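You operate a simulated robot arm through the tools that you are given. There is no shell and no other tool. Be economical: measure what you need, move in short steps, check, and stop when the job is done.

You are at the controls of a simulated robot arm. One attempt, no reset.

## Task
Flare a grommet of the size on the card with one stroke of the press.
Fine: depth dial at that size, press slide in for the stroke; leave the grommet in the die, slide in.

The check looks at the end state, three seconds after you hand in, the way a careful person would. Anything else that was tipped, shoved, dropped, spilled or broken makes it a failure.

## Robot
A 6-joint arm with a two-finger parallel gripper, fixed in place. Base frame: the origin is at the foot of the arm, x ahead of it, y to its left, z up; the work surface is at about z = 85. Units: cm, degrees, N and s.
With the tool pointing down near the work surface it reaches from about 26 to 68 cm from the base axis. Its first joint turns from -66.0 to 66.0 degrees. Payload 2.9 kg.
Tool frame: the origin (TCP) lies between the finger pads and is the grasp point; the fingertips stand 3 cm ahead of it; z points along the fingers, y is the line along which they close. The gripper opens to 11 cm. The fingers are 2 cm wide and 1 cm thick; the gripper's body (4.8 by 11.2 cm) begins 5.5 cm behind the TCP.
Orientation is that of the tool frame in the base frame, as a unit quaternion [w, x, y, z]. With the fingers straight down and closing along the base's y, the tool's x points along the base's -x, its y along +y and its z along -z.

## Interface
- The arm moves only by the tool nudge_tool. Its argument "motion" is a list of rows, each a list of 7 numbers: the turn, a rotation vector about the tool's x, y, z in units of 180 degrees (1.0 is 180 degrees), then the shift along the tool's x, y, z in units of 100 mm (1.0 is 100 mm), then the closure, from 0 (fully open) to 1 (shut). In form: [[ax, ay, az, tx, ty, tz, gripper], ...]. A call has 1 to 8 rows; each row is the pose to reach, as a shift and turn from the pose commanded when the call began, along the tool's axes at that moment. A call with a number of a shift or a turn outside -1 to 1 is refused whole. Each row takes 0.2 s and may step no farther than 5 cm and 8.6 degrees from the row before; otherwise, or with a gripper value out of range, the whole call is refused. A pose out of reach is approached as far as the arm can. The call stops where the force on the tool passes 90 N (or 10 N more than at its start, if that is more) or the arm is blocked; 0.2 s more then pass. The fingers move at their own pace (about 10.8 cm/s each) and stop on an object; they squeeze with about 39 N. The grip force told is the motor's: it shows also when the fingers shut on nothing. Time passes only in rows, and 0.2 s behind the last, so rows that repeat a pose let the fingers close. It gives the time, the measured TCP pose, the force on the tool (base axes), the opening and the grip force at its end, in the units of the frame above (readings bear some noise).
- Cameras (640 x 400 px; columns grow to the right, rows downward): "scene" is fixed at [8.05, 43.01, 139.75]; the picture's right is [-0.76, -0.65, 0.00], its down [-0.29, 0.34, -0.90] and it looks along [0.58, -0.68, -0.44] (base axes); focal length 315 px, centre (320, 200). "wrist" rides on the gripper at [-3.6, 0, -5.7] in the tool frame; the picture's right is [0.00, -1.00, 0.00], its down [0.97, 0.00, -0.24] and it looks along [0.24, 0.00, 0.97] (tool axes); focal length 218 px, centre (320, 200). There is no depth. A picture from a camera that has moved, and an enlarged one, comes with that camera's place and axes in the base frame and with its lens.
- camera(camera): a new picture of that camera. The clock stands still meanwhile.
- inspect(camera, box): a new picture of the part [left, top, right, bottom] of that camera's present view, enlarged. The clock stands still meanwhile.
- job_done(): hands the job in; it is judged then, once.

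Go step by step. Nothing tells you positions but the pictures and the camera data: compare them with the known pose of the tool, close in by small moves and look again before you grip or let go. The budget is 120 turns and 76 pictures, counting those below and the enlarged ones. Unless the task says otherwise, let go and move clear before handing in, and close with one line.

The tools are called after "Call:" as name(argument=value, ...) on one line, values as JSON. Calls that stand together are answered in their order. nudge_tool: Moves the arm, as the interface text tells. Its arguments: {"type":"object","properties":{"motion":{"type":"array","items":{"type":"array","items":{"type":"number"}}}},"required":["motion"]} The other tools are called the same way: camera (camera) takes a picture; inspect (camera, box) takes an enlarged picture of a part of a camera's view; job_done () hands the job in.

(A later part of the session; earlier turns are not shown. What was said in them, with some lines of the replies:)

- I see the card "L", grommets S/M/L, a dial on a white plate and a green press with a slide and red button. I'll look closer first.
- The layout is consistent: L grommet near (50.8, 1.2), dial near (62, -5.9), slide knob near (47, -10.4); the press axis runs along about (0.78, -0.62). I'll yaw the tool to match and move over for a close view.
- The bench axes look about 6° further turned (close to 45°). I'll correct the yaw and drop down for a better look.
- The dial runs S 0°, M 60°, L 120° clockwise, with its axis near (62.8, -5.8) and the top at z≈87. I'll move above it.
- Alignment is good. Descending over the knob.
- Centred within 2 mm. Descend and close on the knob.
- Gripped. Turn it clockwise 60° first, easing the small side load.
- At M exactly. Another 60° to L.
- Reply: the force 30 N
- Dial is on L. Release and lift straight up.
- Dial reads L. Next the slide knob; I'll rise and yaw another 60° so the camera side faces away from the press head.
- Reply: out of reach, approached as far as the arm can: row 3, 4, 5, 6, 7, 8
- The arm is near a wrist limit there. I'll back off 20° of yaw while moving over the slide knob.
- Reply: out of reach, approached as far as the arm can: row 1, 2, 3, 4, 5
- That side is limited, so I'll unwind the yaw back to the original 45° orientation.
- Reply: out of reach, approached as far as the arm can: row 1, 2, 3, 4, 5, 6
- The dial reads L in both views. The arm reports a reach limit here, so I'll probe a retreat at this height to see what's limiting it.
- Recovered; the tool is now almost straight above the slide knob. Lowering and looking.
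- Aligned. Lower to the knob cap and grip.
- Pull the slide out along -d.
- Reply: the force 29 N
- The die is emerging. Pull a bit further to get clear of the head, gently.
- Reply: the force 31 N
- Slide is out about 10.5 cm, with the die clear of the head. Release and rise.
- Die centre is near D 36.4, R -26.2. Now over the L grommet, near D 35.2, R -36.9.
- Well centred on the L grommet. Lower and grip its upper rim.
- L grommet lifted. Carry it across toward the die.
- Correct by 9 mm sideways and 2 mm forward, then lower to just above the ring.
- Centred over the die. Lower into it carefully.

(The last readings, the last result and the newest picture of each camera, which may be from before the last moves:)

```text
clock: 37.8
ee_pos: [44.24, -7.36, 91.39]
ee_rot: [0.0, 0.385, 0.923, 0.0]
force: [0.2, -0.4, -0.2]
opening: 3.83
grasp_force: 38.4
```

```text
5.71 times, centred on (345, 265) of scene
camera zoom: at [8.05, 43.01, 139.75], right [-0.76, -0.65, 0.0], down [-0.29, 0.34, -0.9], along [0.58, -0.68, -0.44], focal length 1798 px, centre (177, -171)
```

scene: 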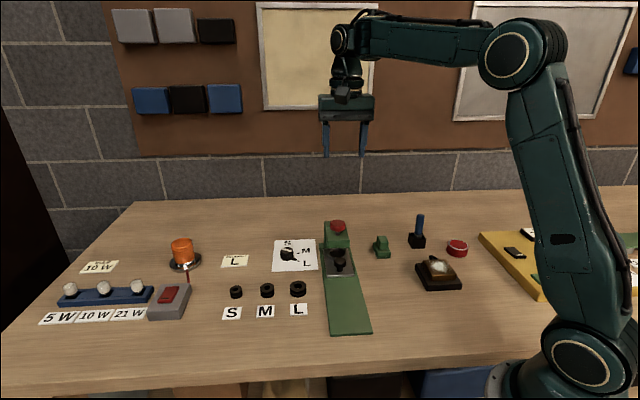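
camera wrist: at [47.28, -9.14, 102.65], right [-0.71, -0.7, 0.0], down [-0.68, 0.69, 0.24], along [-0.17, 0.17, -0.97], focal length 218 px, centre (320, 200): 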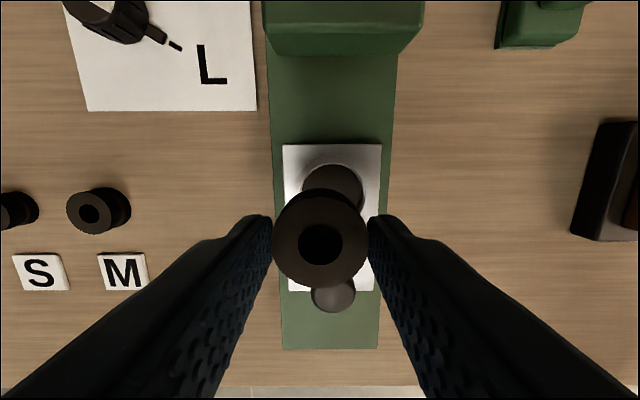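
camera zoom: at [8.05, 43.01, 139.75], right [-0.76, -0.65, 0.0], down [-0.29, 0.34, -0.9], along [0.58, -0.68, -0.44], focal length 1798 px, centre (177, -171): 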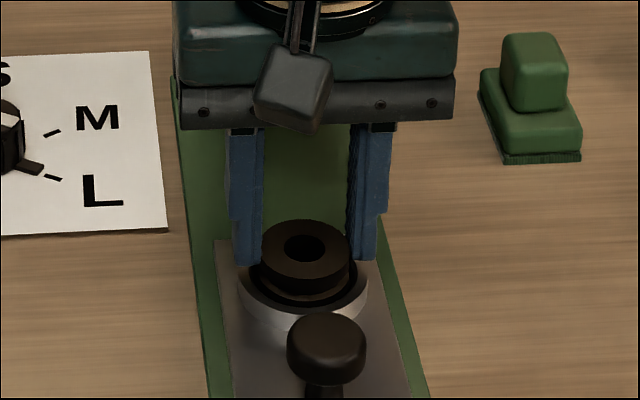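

It's entering the ring cleanly. Lower a little more until contact or the fingertips near the ring.

Call:
nudge_tool(motion=[[0, 0, 0, 0, 0, 0.02, 1], [0, 0, 0, 0, 0, 0.04, 1], [0, 0, 0, 0, 0, 0.06, 1], [0, 0, 0, 0, 0, 0.06, 1]])

Call:
inspect(camera="scene", box=[320, 250, 370, 290])

```text
clock: 38.8
ee_pos: [44.1, -7.58, 90.75]
ee_rot: [0.0, 0.385, 0.923, -0.001]
force: [-1.0, 0.0, 5.7]
opening: 3.81
grasp_force: 39.1
```

```text
10.00 times, centred on (345, 270) of scene
camera zoom: at [8.04, 43.01, 139.75], right [-0.76, -0.65, 0.0], down [-0.29, 0.34, -0.9], along [0.58, -0.68, -0.44], focal length 3147 px, centre (70, -500)
```

zoom: 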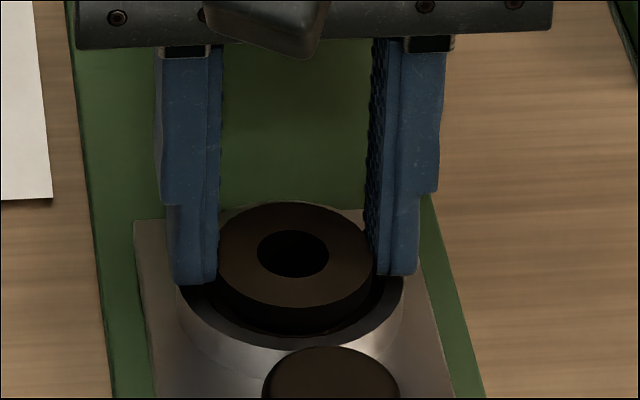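

Light contact, with the grommet seated well inside the ring. Release and rise.

Call:
nudge_tool(motion=[[0, 0, 0, 0, 0, -0.005, 0.55], [0, 0, 0, 0, 0, -0.005, 0.45], [0, 0, 0, 0, 0, -0.005, 0.45], [0, 0, 0, 0, 0, -0.3, 0.45], [0, 0, 0, 0, 0, -0.6, 0.45], [0, 0, 0, 0, 0, -0.9, 0.45], [0, 0, 0, 0, 0, -0.9, 0.45]])

Call:
camera(camera="wrist")

Call:
inspect(camera="scene", box=[310, 230, 380, 300])

```text
clock: 40.4
ee_pos: [44.13, -7.45, 99.79]
ee_rot: [0.001, 0.385, 0.923, 0.0]
force: [0.1, -0.2, 0.4]
opening: 6.06
grasp_force: 0.1
```

```text
31 pictures are left
camera wrist: at [46.65, -10.0, 105.45], right [-0.71, -0.7, 0.0], down [-0.68, 0.69, 0.24], along [-0.17, 0.17, -0.97], focal length 218 px, centre (320, 200)
```

wrist: 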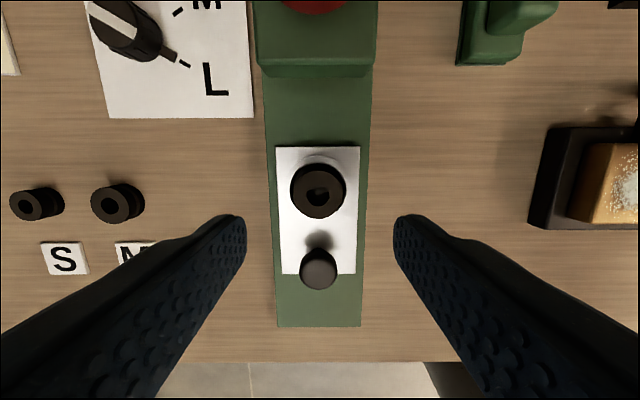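

```text
5.71 times, centred on (345, 265) of scene
camera zoom: at [8.05, 43.01, 139.75], right [-0.76, -0.65, 0.0], down [-0.29, 0.34, -0.9], along [0.58, -0.68, -0.44], focal length 1798 px, centre (177, -171)
```

zoom: 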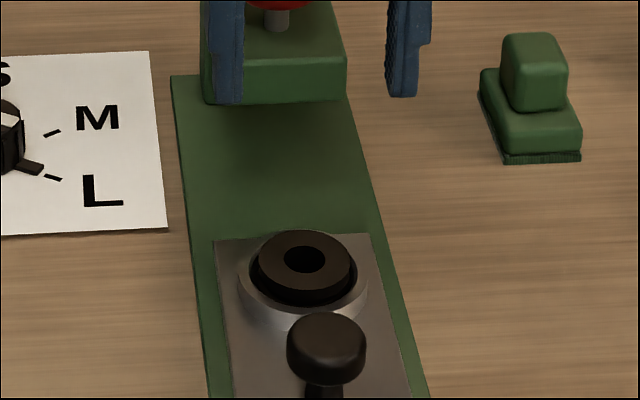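

Grommet sits flat in the die. Now back to the slide knob.

Call:
nudge_tool(motion=[[0, 0, 0, 0.3, 0.01, 0, 0.4], [0, 0, 0, 0.64, 0.01, 0, 0.4], [0, 0, 0, 0.64, 0.01, 0.3, 0.4], [0, 0, 0, 0.64, 0.01, 0.55, 0.4], [0, 0, 0, 0.64, 0.01, 0.55, 0.4]])

Call:
camera(camera="wrist")

```text
clock: 41.6
ee_pos: [39.78, -2.7, 94.23]
ee_rot: [0.0, 0.385, 0.923, -0.001]
force: [-0.1, -0.5, 0.7]
opening: 6.62
grasp_force: 0.1
```

```text
29 pictures are left
camera wrist: at [42.35, -5.33, 99.93], right [-0.71, -0.7, 0.0], down [-0.68, 0.69, 0.24], along [-0.17, 0.17, -0.97], focal length 218 px, centre (320, 200)
```

wrist: 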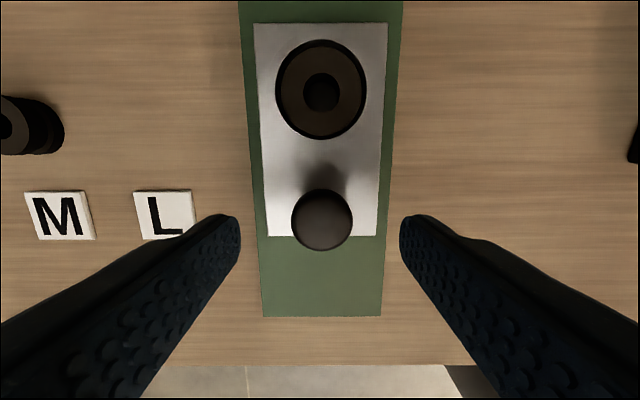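

Aligned over the knob. Lower, grip, then push in.

Call:
nudge_tool(motion=[[0, 0, 0, 0, 0, 0.2, 0.4], [0, 0, 0, 0, 0, 0.35, 0.4], [0, 0, 0, 0, 0, 0.35, 0.6], [0, 0, 0, 0, 0, 0.35, 0.8], [0, 0, 0, 0, 0, 0.35, 1], [0, 0, 0, 0, 0, 0.35, 1]])

Call:
nudge_tool(motion=[[0, 0, 0, -0.06, 0, 0, 1], [0, 0, 0, -0.15, 0, 0, 1], [0, 0, 0, -0.25, 0, 0, 1], [0, 0, 0, -0.35, 0, 0, 1], [0, 0, 0, -0.45, 0, 0, 1], [0, 0, 0, -0.55, 0, 0, 1], [0, 0, 0, -0.65, 0, 0, 1]])

Call:
inspect(camera="scene", box=[280, 200, 400, 310])

```text
clock: 43.0
ee_pos: [39.75, -2.91, 90.76]
ee_rot: [0.0, 0.385, 0.923, -0.001]
force: [-4.8, -4.1, -5.1]
opening: 3.16
grasp_force: 45.6
```

```text
clock: 44.6
ee_pos: [44.36, -7.46, 90.86]
ee_rot: [-0.001, 0.385, 0.923, 0.0]
force: [-2.9, -1.3, -17.8]
opening: 3.2
grasp_force: 45.1
```

```text
3.64 times, centred on (340, 255) of scene
camera zoom: at [8.07, 43.0, 139.75], right [-0.76, -0.65, 0.0], down [-0.29, 0.34, -0.9], along [0.58, -0.68, -0.44], focal length 1144 px, centre (247, 0)
```

zoom: 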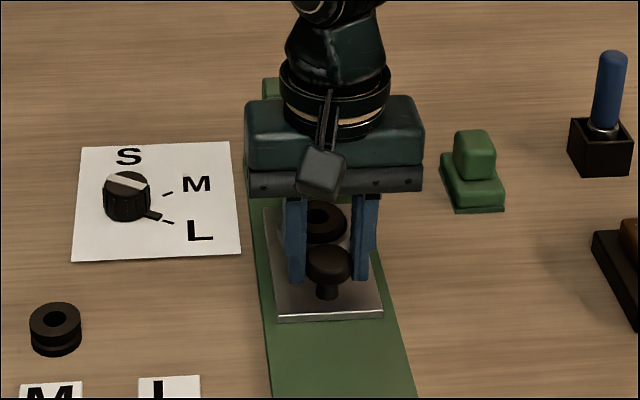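

Sliding well. Push the remaining 4 cm in.

Call:
nudge_tool(motion=[[0, 0, 0, -0.1, 0, 0.01, 1], [0, 0, 0, -0.2, 0, 0.01, 1], [0, 0, 0, -0.3, 0, 0.01, 1], [0, 0, 0, -0.37, 0, 0.01, 1], [0, 0, 0, -0.41, 0, 0.01, 1], [0, 0, 0, -0.43, 0, 0.01, 1], [0, 0, 0, -0.43, 0, 0.01, 1]])

Call:
camera(camera="wrist")

Call:
inspect(camera="scene", box=[280, 200, 400, 310])

```text
clock: 46.2
ee_pos: [46.96, -10.14, 90.66]
ee_rot: [-0.006, 0.381, 0.924, 0.0]
force: [-44.4, 41.7, 27.5]
opening: 3.15
grasp_force: 44.9
```

```text
27 pictures are left
camera wrist: at [49.63, -12.67, 96.34], right [-0.71, -0.71, 0.0], down [-0.69, 0.68, 0.25], along [-0.18, 0.17, -0.97], focal length 218 px, centre (320, 200)
```

wrist: 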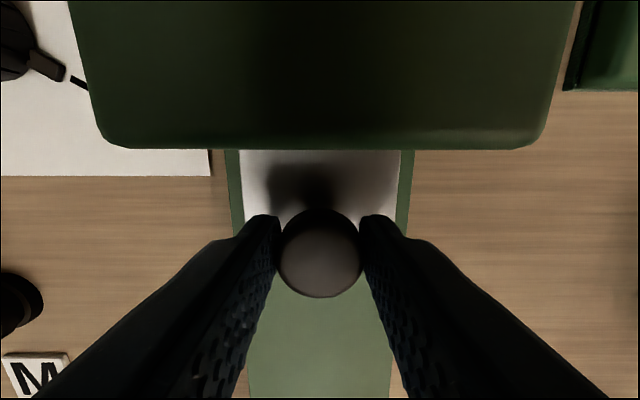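

```text
3.64 times, centred on (340, 255) of scene
camera zoom: at [7.88, 43.14, 139.72], right [-0.76, -0.65, 0.0], down [-0.29, 0.34, -0.9], along [0.59, -0.68, -0.44], focal length 1144 px, centre (247, 0)
```

zoom: 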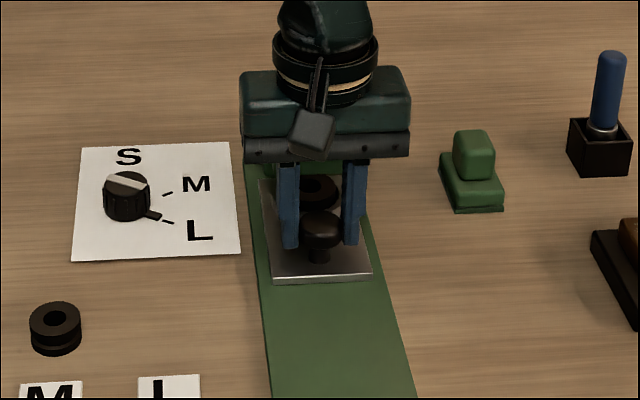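

The slide meets about 60 N resistance roughly 3 mm short of its original place. I'll release, rise and look before pushing more.

Call:
nudge_tool(motion=[[0, 0, 0, 0.03, 0, -0.01, 1], [0, 0, 0, 0.03, 0, -0.01, 0.6], [0, 0, 0, 0.03, 0, -0.01, 0.4], [0, 0, 0, 0.03, 0, -0.01, 0.4], [0, 0, 0, 0.1, 0, -0.3, 0.4], [0, 0, 0, 0.2, 0, -0.6, 0.4], [0, 0, 0, 0.2, 0, -1.0, 0.4], [0, 0, 0, 0.2, 0, -1.0, 0.4]])

Call:
inspect(camera="scene", box=[310, 210, 380, 280])

Call:
camera(camera="wrist")

```text
clock: 48.0
ee_pos: [46.09, -9.18, 100.67]
ee_rot: [0.001, 0.385, 0.923, -0.001]
force: [0.8, -0.1, -0.2]
opening: 6.6
grasp_force: 0.1
```

```text
5.71 times, centred on (345, 245) of scene
camera zoom: at [8.05, 43.01, 139.75], right [-0.76, -0.65, 0.0], down [-0.29, 0.34, -0.9], along [0.58, -0.68, -0.44], focal length 1798 px, centre (177, -57)
```

zoom: 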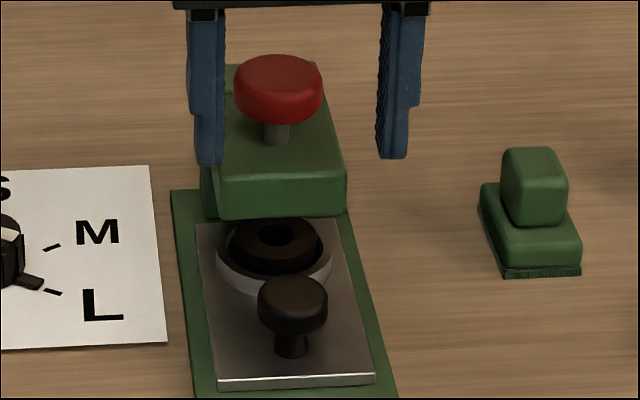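

```text
24 pictures are left
camera wrist: at [48.64, -11.63, 106.35], right [-0.71, -0.7, 0.0], down [-0.68, 0.69, 0.24], along [-0.17, 0.17, -0.97], focal length 218 px, centre (320, 200)
```

wrist: 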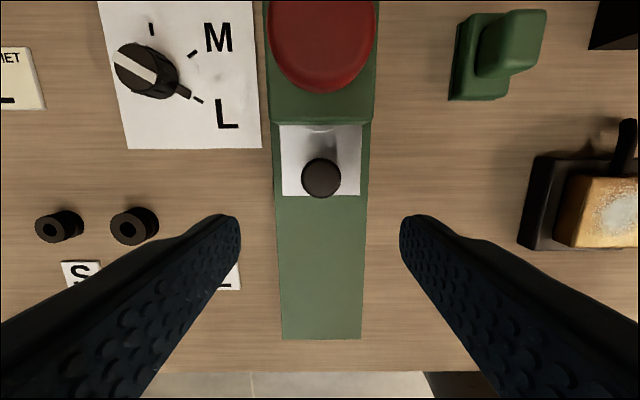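

Nothing was disturbed and the grommet sits well in the die, but the slide is 3–4 mm short of its initial spot. I'll re-grip and push the rest.

Call:
nudge_tool(motion=[[0, 0, 0, -0.11, 0, 0.3, 0.4], [0, 0, 0, -0.11, 0, 0.6, 0.4], [0, 0, 0, -0.11, 0, 0.9, 0.4], [0, 0, 0, -0.11, 0, 0.98, 0.4], [0, 0, 0, -0.11, 0, 0.98, 0.7], [0, 0, 0, -0.11, 0, 0.98, 1], [0, 0, 0, -0.11, 0, 0.98, 1], [0, 0, 0, -0.11, 0, 0.98, 1]])

Call:
nudge_tool(motion=[[0, 0, 0, -0.02, 0, 0, 1], [0, 0, 0, -0.04, 0, 0, 1], [0, 0, 0, -0.06, 0, 0, 1], [0, 0, 0, -0.06, 0, 0, 1]])

```text
clock: 49.8
ee_pos: [46.68, -9.76, 90.7]
ee_rot: [-0.001, 0.385, 0.923, 0.0]
force: [1.2, 0.3, -2.8]
opening: 3.15
grasp_force: 45.5
```

```text
clock: 50.8
ee_pos: [46.96, -10.18, 90.76]
ee_rot: [-0.004, 0.384, 0.923, -0.001]
force: [-20.4, 14.0, 3.9]
opening: 3.19
grasp_force: 45.3
```

Call:
nudge_tool(motion=[[0, 0, 0, -0.01, 0, 0, 1], [0, 0, 0, -0.02, 0, 0, 1], [0, 0, 0, -0.03, 0, 0, 1], [0, 0, 0, -0.04, 0, 0, 1], [0, 0, 0, -0.04, 0, 0, 1]])

Call:
camera(camera="wrist")

```text
clock: 52.0
ee_pos: [47.06, -10.16, 90.76]
ee_rot: [-0.008, 0.382, 0.924, 0.0]
force: [-40.5, 41.2, 4.4]
opening: 3.16
grasp_force: 44.7
```

```text
23 pictures are left
camera wrist: at [49.63, -12.65, 96.34], right [-0.71, -0.71, 0.0], down [-0.68, 0.68, 0.25], along [-0.18, 0.18, -0.97], focal length 218 px, centre (320, 200)
```

wrist: 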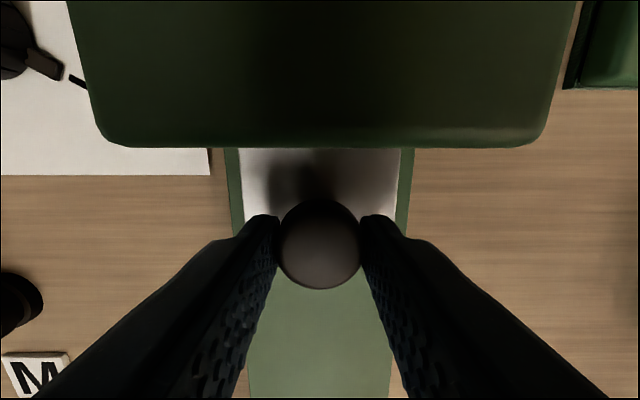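

The gripper body seems limited near the head, but the knob is now further in. Release, rise and compare.

Call:
nudge_tool(motion=[[0, 0, 0, 0.0, 0, 0, 0.7], [0, 0, 0, 0.03, 0, 0, 0.4], [0, 0, 0, 0.05, 0, 0, 0.4], [0, 0, 0, 0.05, 0, 0, 0.4], [0, 0, 0, 0.1, 0, -0.3, 0.4], [0, 0, 0, 0.2, 0, -0.6, 0.4], [0, 0, 0, 0.2, 0, -1.0, 0.4], [0, 0, 0, 0.2, 0, -1.0, 0.4]])

Call:
inspect(camera="scene", box=[310, 210, 380, 280])

Call:
camera(camera="wrist")

```text
clock: 53.8
ee_pos: [45.82, -9.13, 101.11]
ee_rot: [0.0, 0.386, 0.923, 0.0]
force: [0.4, -0.4, 0.2]
opening: 6.6
grasp_force: 0.0
```

```text
5.71 times, centred on (345, 245) of scene
camera zoom: at [8.05, 43.01, 139.75], right [-0.76, -0.65, 0.0], down [-0.29, 0.34, -0.9], along [0.58, -0.68, -0.44], focal length 1798 px, centre (177, -57)
```

zoom: 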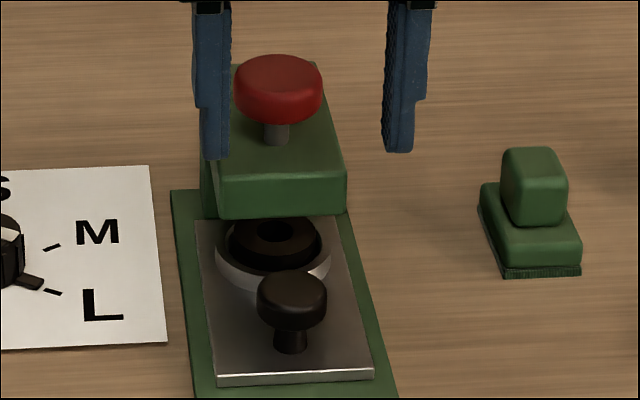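

```text
21 pictures are left
camera wrist: at [48.4, -11.68, 106.74], right [-0.71, -0.7, 0.0], down [-0.68, 0.69, 0.24], along [-0.17, 0.17, -0.97], focal length 218 px, centre (320, 200)
```

wrist: 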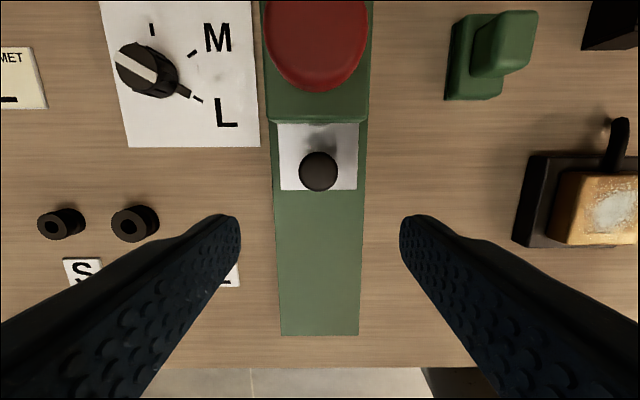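

The slide is now back at its initial position. I'll confirm it's home by pushing the knob's front lightly with closed fingers.

Call:
nudge_tool(motion=[[0, 0, 0, 0.16, 0.015, 0, 1], [0, 0, 0, 0.16, 0.015, 0.1, 1], [0, 0, 0, 0.16, 0.015, 0.2, 1], [0, 0, 0, 0.16, 0.015, 0.4, 1], [0, 0, 0, 0.16, 0.015, 0.7, 1], [0, 0, 0, 0.16, 0.015, 1.0, 1], [0, 0, 0, 0.16, 0.015, 1.0, 1]])

Call:
nudge_tool(motion=[[0, 0, 0, -0.02, 0, 0, 1], [0, 0, 0, -0.05, 0, 0, 1], [0, 0, 0, -0.08, 0, 0, 1], [0, 0, 0, -0.1, 0, 0, 1], [0, 0, 0, -0.1, 0, 0, 1]])

```text
clock: 55.4
ee_pos: [45.01, -8.16, 90.88]
ee_rot: [0.001, 0.385, 0.923, 0.0]
force: [-0.5, 0.1, 0.7]
opening: 0.0
grasp_force: 37.6
```

```text
clock: 56.6
ee_pos: [45.36, -8.37, 90.75]
ee_rot: [-0.006, 0.382, 0.924, 0.001]
force: [-24.5, 33.1, 9.0]
opening: 0.03
grasp_force: 37.8
```

Firm stop, so the slide is home. Back off, rise, and move above the red button.

Call:
nudge_tool(motion=[[0, 0, 0, 0.08, 0, 0, 1], [0, 0, 0, 0.12, 0, 0, 1], [0, 0, 0, 0.12, 0, -0.3, 1], [0, 0, 0, 0.12, 0, -0.6, 1], [0, 0, 0, 0.12, 0, -1.0, 1]])

Call:
nudge_tool(motion=[[0, 0, 0, 0, 0, -0.3, 1], [0, 0, 0, 0, 0, -0.6, 1], [0, 0, 0, -0.3, 0, -0.6, 1], [0, 0, 0, -0.6, 0, -0.6, 1], [0, 0, 0, -0.95, 0, -0.6, 1], [0, 0, 0, -0.95, 0, -0.6, 1]])

Call:
camera(camera="wrist")

```text
clock: 57.8
ee_pos: [44.94, -7.77, 100.98]
ee_rot: [0.0, 0.385, 0.923, -0.001]
force: [-0.5, 0.5, 1.2]
opening: 0.0
grasp_force: 37.9
```

```text
clock: 59.2
ee_pos: [51.53, -14.82, 106.79]
ee_rot: [0.0, 0.385, 0.923, 0.0]
force: [0.4, -0.5, 0.0]
opening: 0.03
grasp_force: 37.6
```

```text
20 pictures are left
camera wrist: at [54.14, -17.21, 112.48], right [-0.71, -0.7, 0.0], down [-0.68, 0.69, 0.24], along [-0.17, 0.17, -0.97], focal length 218 px, centre (320, 200)
```

wrist: 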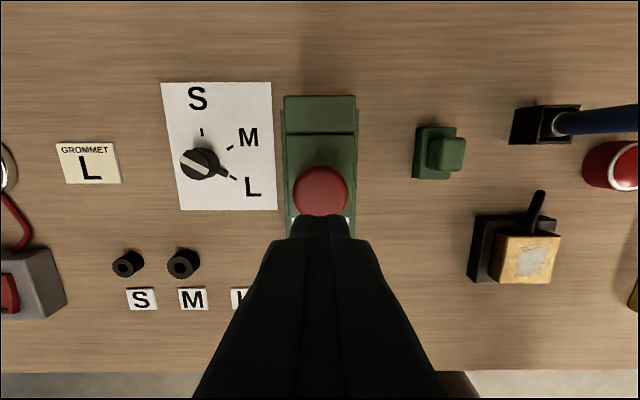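

Call:
nudge_tool(motion=[[0, 0, 0, -0.03, 0.012, 0.25, 1], [0, 0, 0, -0.03, 0.012, 0.45, 1], [0, 0, 0, -0.03, 0.012, 0.55, 1], [0, 0, 0, -0.03, 0.012, 0.55, 1]])

Call:
inspect(camera="scene", box=[290, 170, 390, 270])

```text
clock: 60.2
ee_pos: [51.81, -14.83, 101.28]
ee_rot: [0.0, 0.385, 0.923, 0.0]
force: [-0.3, -0.4, -0.4]
opening: 0.0
grasp_force: 38.0
```

```text
4.00 times, centred on (340, 220) of scene
camera zoom: at [8.05, 43.01, 139.75], right [-0.76, -0.65, 0.0], down [-0.29, 0.34, -0.9], along [0.58, -0.68, -0.44], focal length 1259 px, centre (240, 120)
```

zoom: 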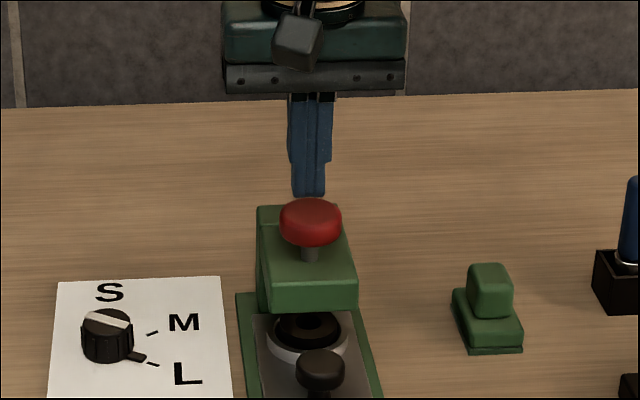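

Positioned over the button. One smooth downward stroke.

Call:
nudge_tool(motion=[[0, 0, 0, 0, 0, 0.08, 1], [0, 0, 0, 0, 0, 0.12, 1], [0, 0, 0, 0, 0, 0.16, 1], [0, 0, 0, 0, 0, 0.2, 1], [0, 0, 0, 0, 0, 0.24, 1], [0, 0, 0, 0, 0, 0.28, 1], [0, 0, 0, 0, 0, 0.32, 1]])

Call:
inspect(camera="scene", box=[290, 170, 390, 270])

```text
clock: 61.8
ee_pos: [51.85, -14.74, 98.58]
ee_rot: [0.003, 0.385, 0.923, 0.001]
force: [-19.0, 4.2, 52.6]
opening: 0.0
grasp_force: 37.3
```

```text
4.00 times, centred on (340, 220) of scene
camera zoom: at [7.91, 43.05, 139.74], right [-0.76, -0.65, 0.0], down [-0.29, 0.34, -0.9], along [0.59, -0.68, -0.44], focal length 1259 px, centre (240, 120)
```

zoom: 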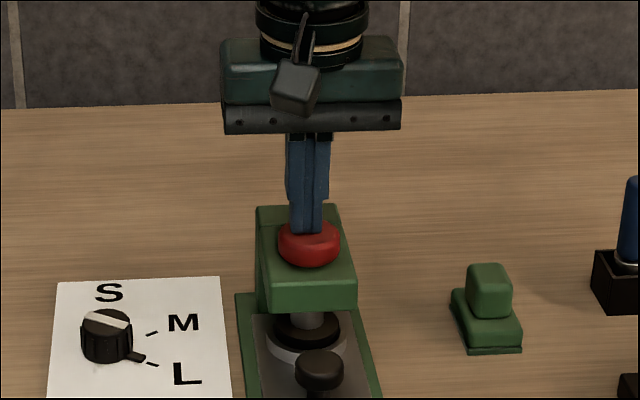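

The ram is down on the grommet. Press slightly further in the same stroke to bottom out.

Call:
nudge_tool(motion=[[0, 0, 0, 0, 0, 0.01, 1], [0, 0, 0, 0, 0, 0.02, 1], [0, 0, 0, 0, 0, 0.03, 1], [0, 0, 0, 0, 0, 0.03, 1]])

Call:
inspect(camera="scene", box=[310, 210, 380, 280])

```text
clock: 62.8
ee_pos: [51.91, -14.59, 98.76]
ee_rot: [0.005, 0.385, 0.923, 0.0]
force: [-18.9, 3.9, 64.3]
opening: 0.0
grasp_force: 37.5
```

```text
5.71 times, centred on (345, 245) of scene
camera zoom: at [7.89, 43.05, 139.74], right [-0.76, -0.65, 0.0], down [-0.29, 0.34, -0.9], along [0.59, -0.68, -0.44], focal length 1798 px, centre (177, -57)
```

zoom: 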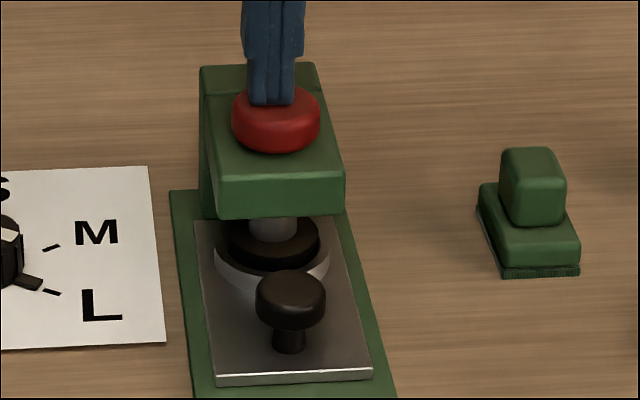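

Bottomed out: force rises with no more travel and the cap is on the head. Lift off.

Call:
nudge_tool(motion=[[0, 0, 0, 0, 0, -0.1, 1], [0, 0, 0, 0, 0, -0.25, 1], [0, 0, 0, 0, 0, -0.5, 1], [0, 0, 0, 0, 0, -0.9, 1], [0, 0, 0, 0, 0, -0.9, 1]])

Call:
nudge_tool(motion=[[0, 0, 0, -0.0, 0, -0.3, 1], [0, 0, 0, 0, 0, -0.6, 0.6], [0, 0, 0, 0, 0, -0.9, 0.4], [0, 0, 0, 0, 0, -0.9, 0.4]])

Call:
inspect(camera="scene", box=[310, 210, 380, 280])

Call:
camera(camera="scene")

Call:
camera(camera="wrist")

```text
clock: 64.0
ee_pos: [51.84, -14.58, 106.81]
ee_rot: [-0.001, 0.385, 0.923, 0.0]
force: [-0.9, 0.4, -0.6]
opening: 0.01
grasp_force: 38.0
```

```text
clock: 65.0
ee_pos: [51.82, -14.63, 115.6]
ee_rot: [0.0, 0.384, 0.923, -0.001]
force: [-1.2, 0.8, 0.4]
opening: 6.61
grasp_force: 0.0
```

```text
5.71 times, centred on (345, 245) of scene
camera zoom: at [8.05, 43.01, 139.75], right [-0.76, -0.65, 0.0], down [-0.29, 0.34, -0.9], along [0.58, -0.68, -0.44], focal length 1798 px, centre (177, -57)
```

zoom: 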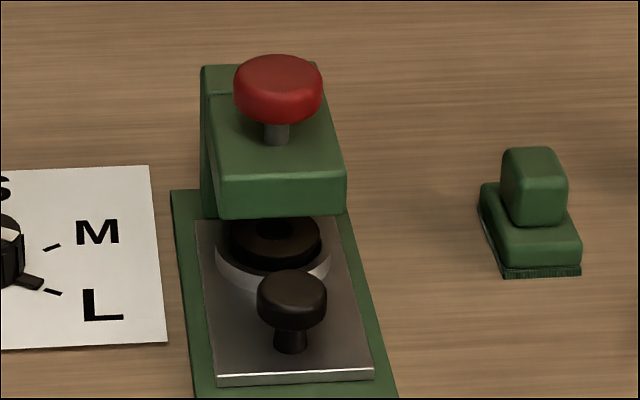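

```text
15 pictures are left
```

scene: 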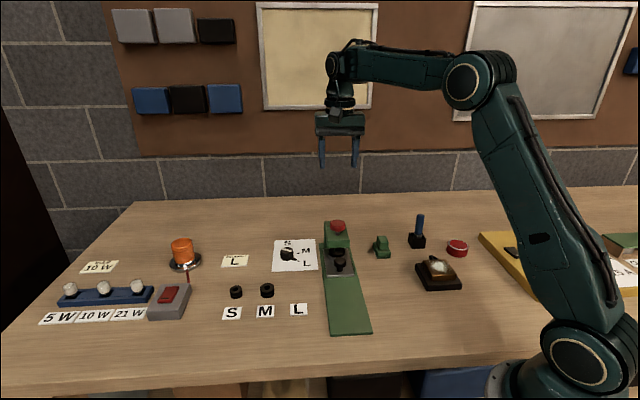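

```text
14 pictures are left
camera wrist: at [54.42, -17.1, 121.28], right [-0.71, -0.7, 0.0], down [-0.68, 0.69, 0.24], along [-0.17, 0.17, -0.97], focal length 218 px, centre (320, 200)
```

wrist: 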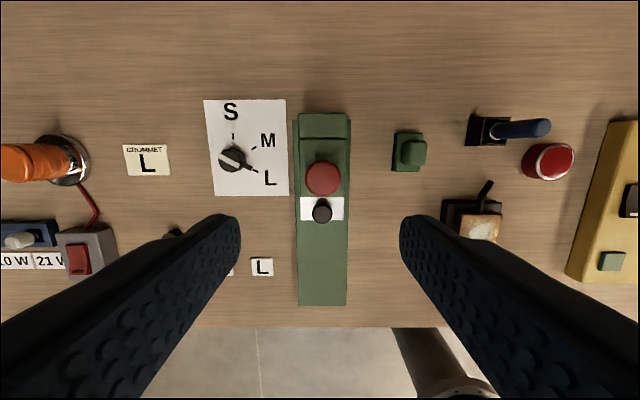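

The button has sprung back up, the slide is in, the dial is at L and nothing else has moved. A close look at the grommet before handing in.

Call:
inspect(camera="scene", box=[325, 240, 365, 270])

Call:
inspect(camera="scene", box=[268, 232, 328, 276])

```text
13.33 times, centred on (345, 255) of scene
camera zoom: at [8.05, 43.01, 139.75], right [-0.76, -0.65, 0.0], down [-0.29, 0.34, -0.9], along [0.58, -0.68, -0.44], focal length 4196 px, centre (-13, -533)
```

zoom: 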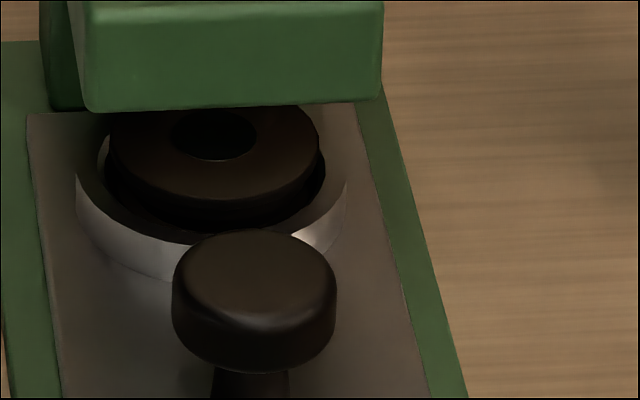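

```text
9.09 times, centred on (298, 254) of scene
camera zoom: at [8.05, 43.01, 139.75], right [-0.76, -0.65, 0.0], down [-0.29, 0.34, -0.9], along [0.58, -0.68, -0.44], focal length 2861 px, centre (520, -291)
```

zoom: 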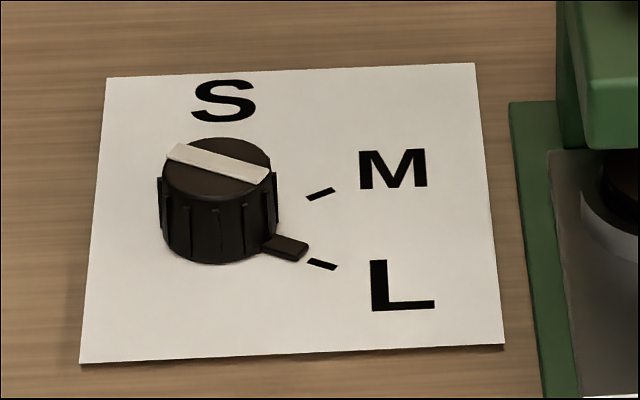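

The dial points at L, the grommet is in the die with the slide home, and the single stroke bottomed out. The arm is clear, so I'm handing in.

Call:
job_done()

```text
The job is handed in.
```

I handed the job in: dial at L, the L grommet in the die with the slide in, and one full stroke of the press that bottomed out and sprang back. I couldn't clearly see the flare itself in the pictures, and nothing else on the bench looked disturbed.
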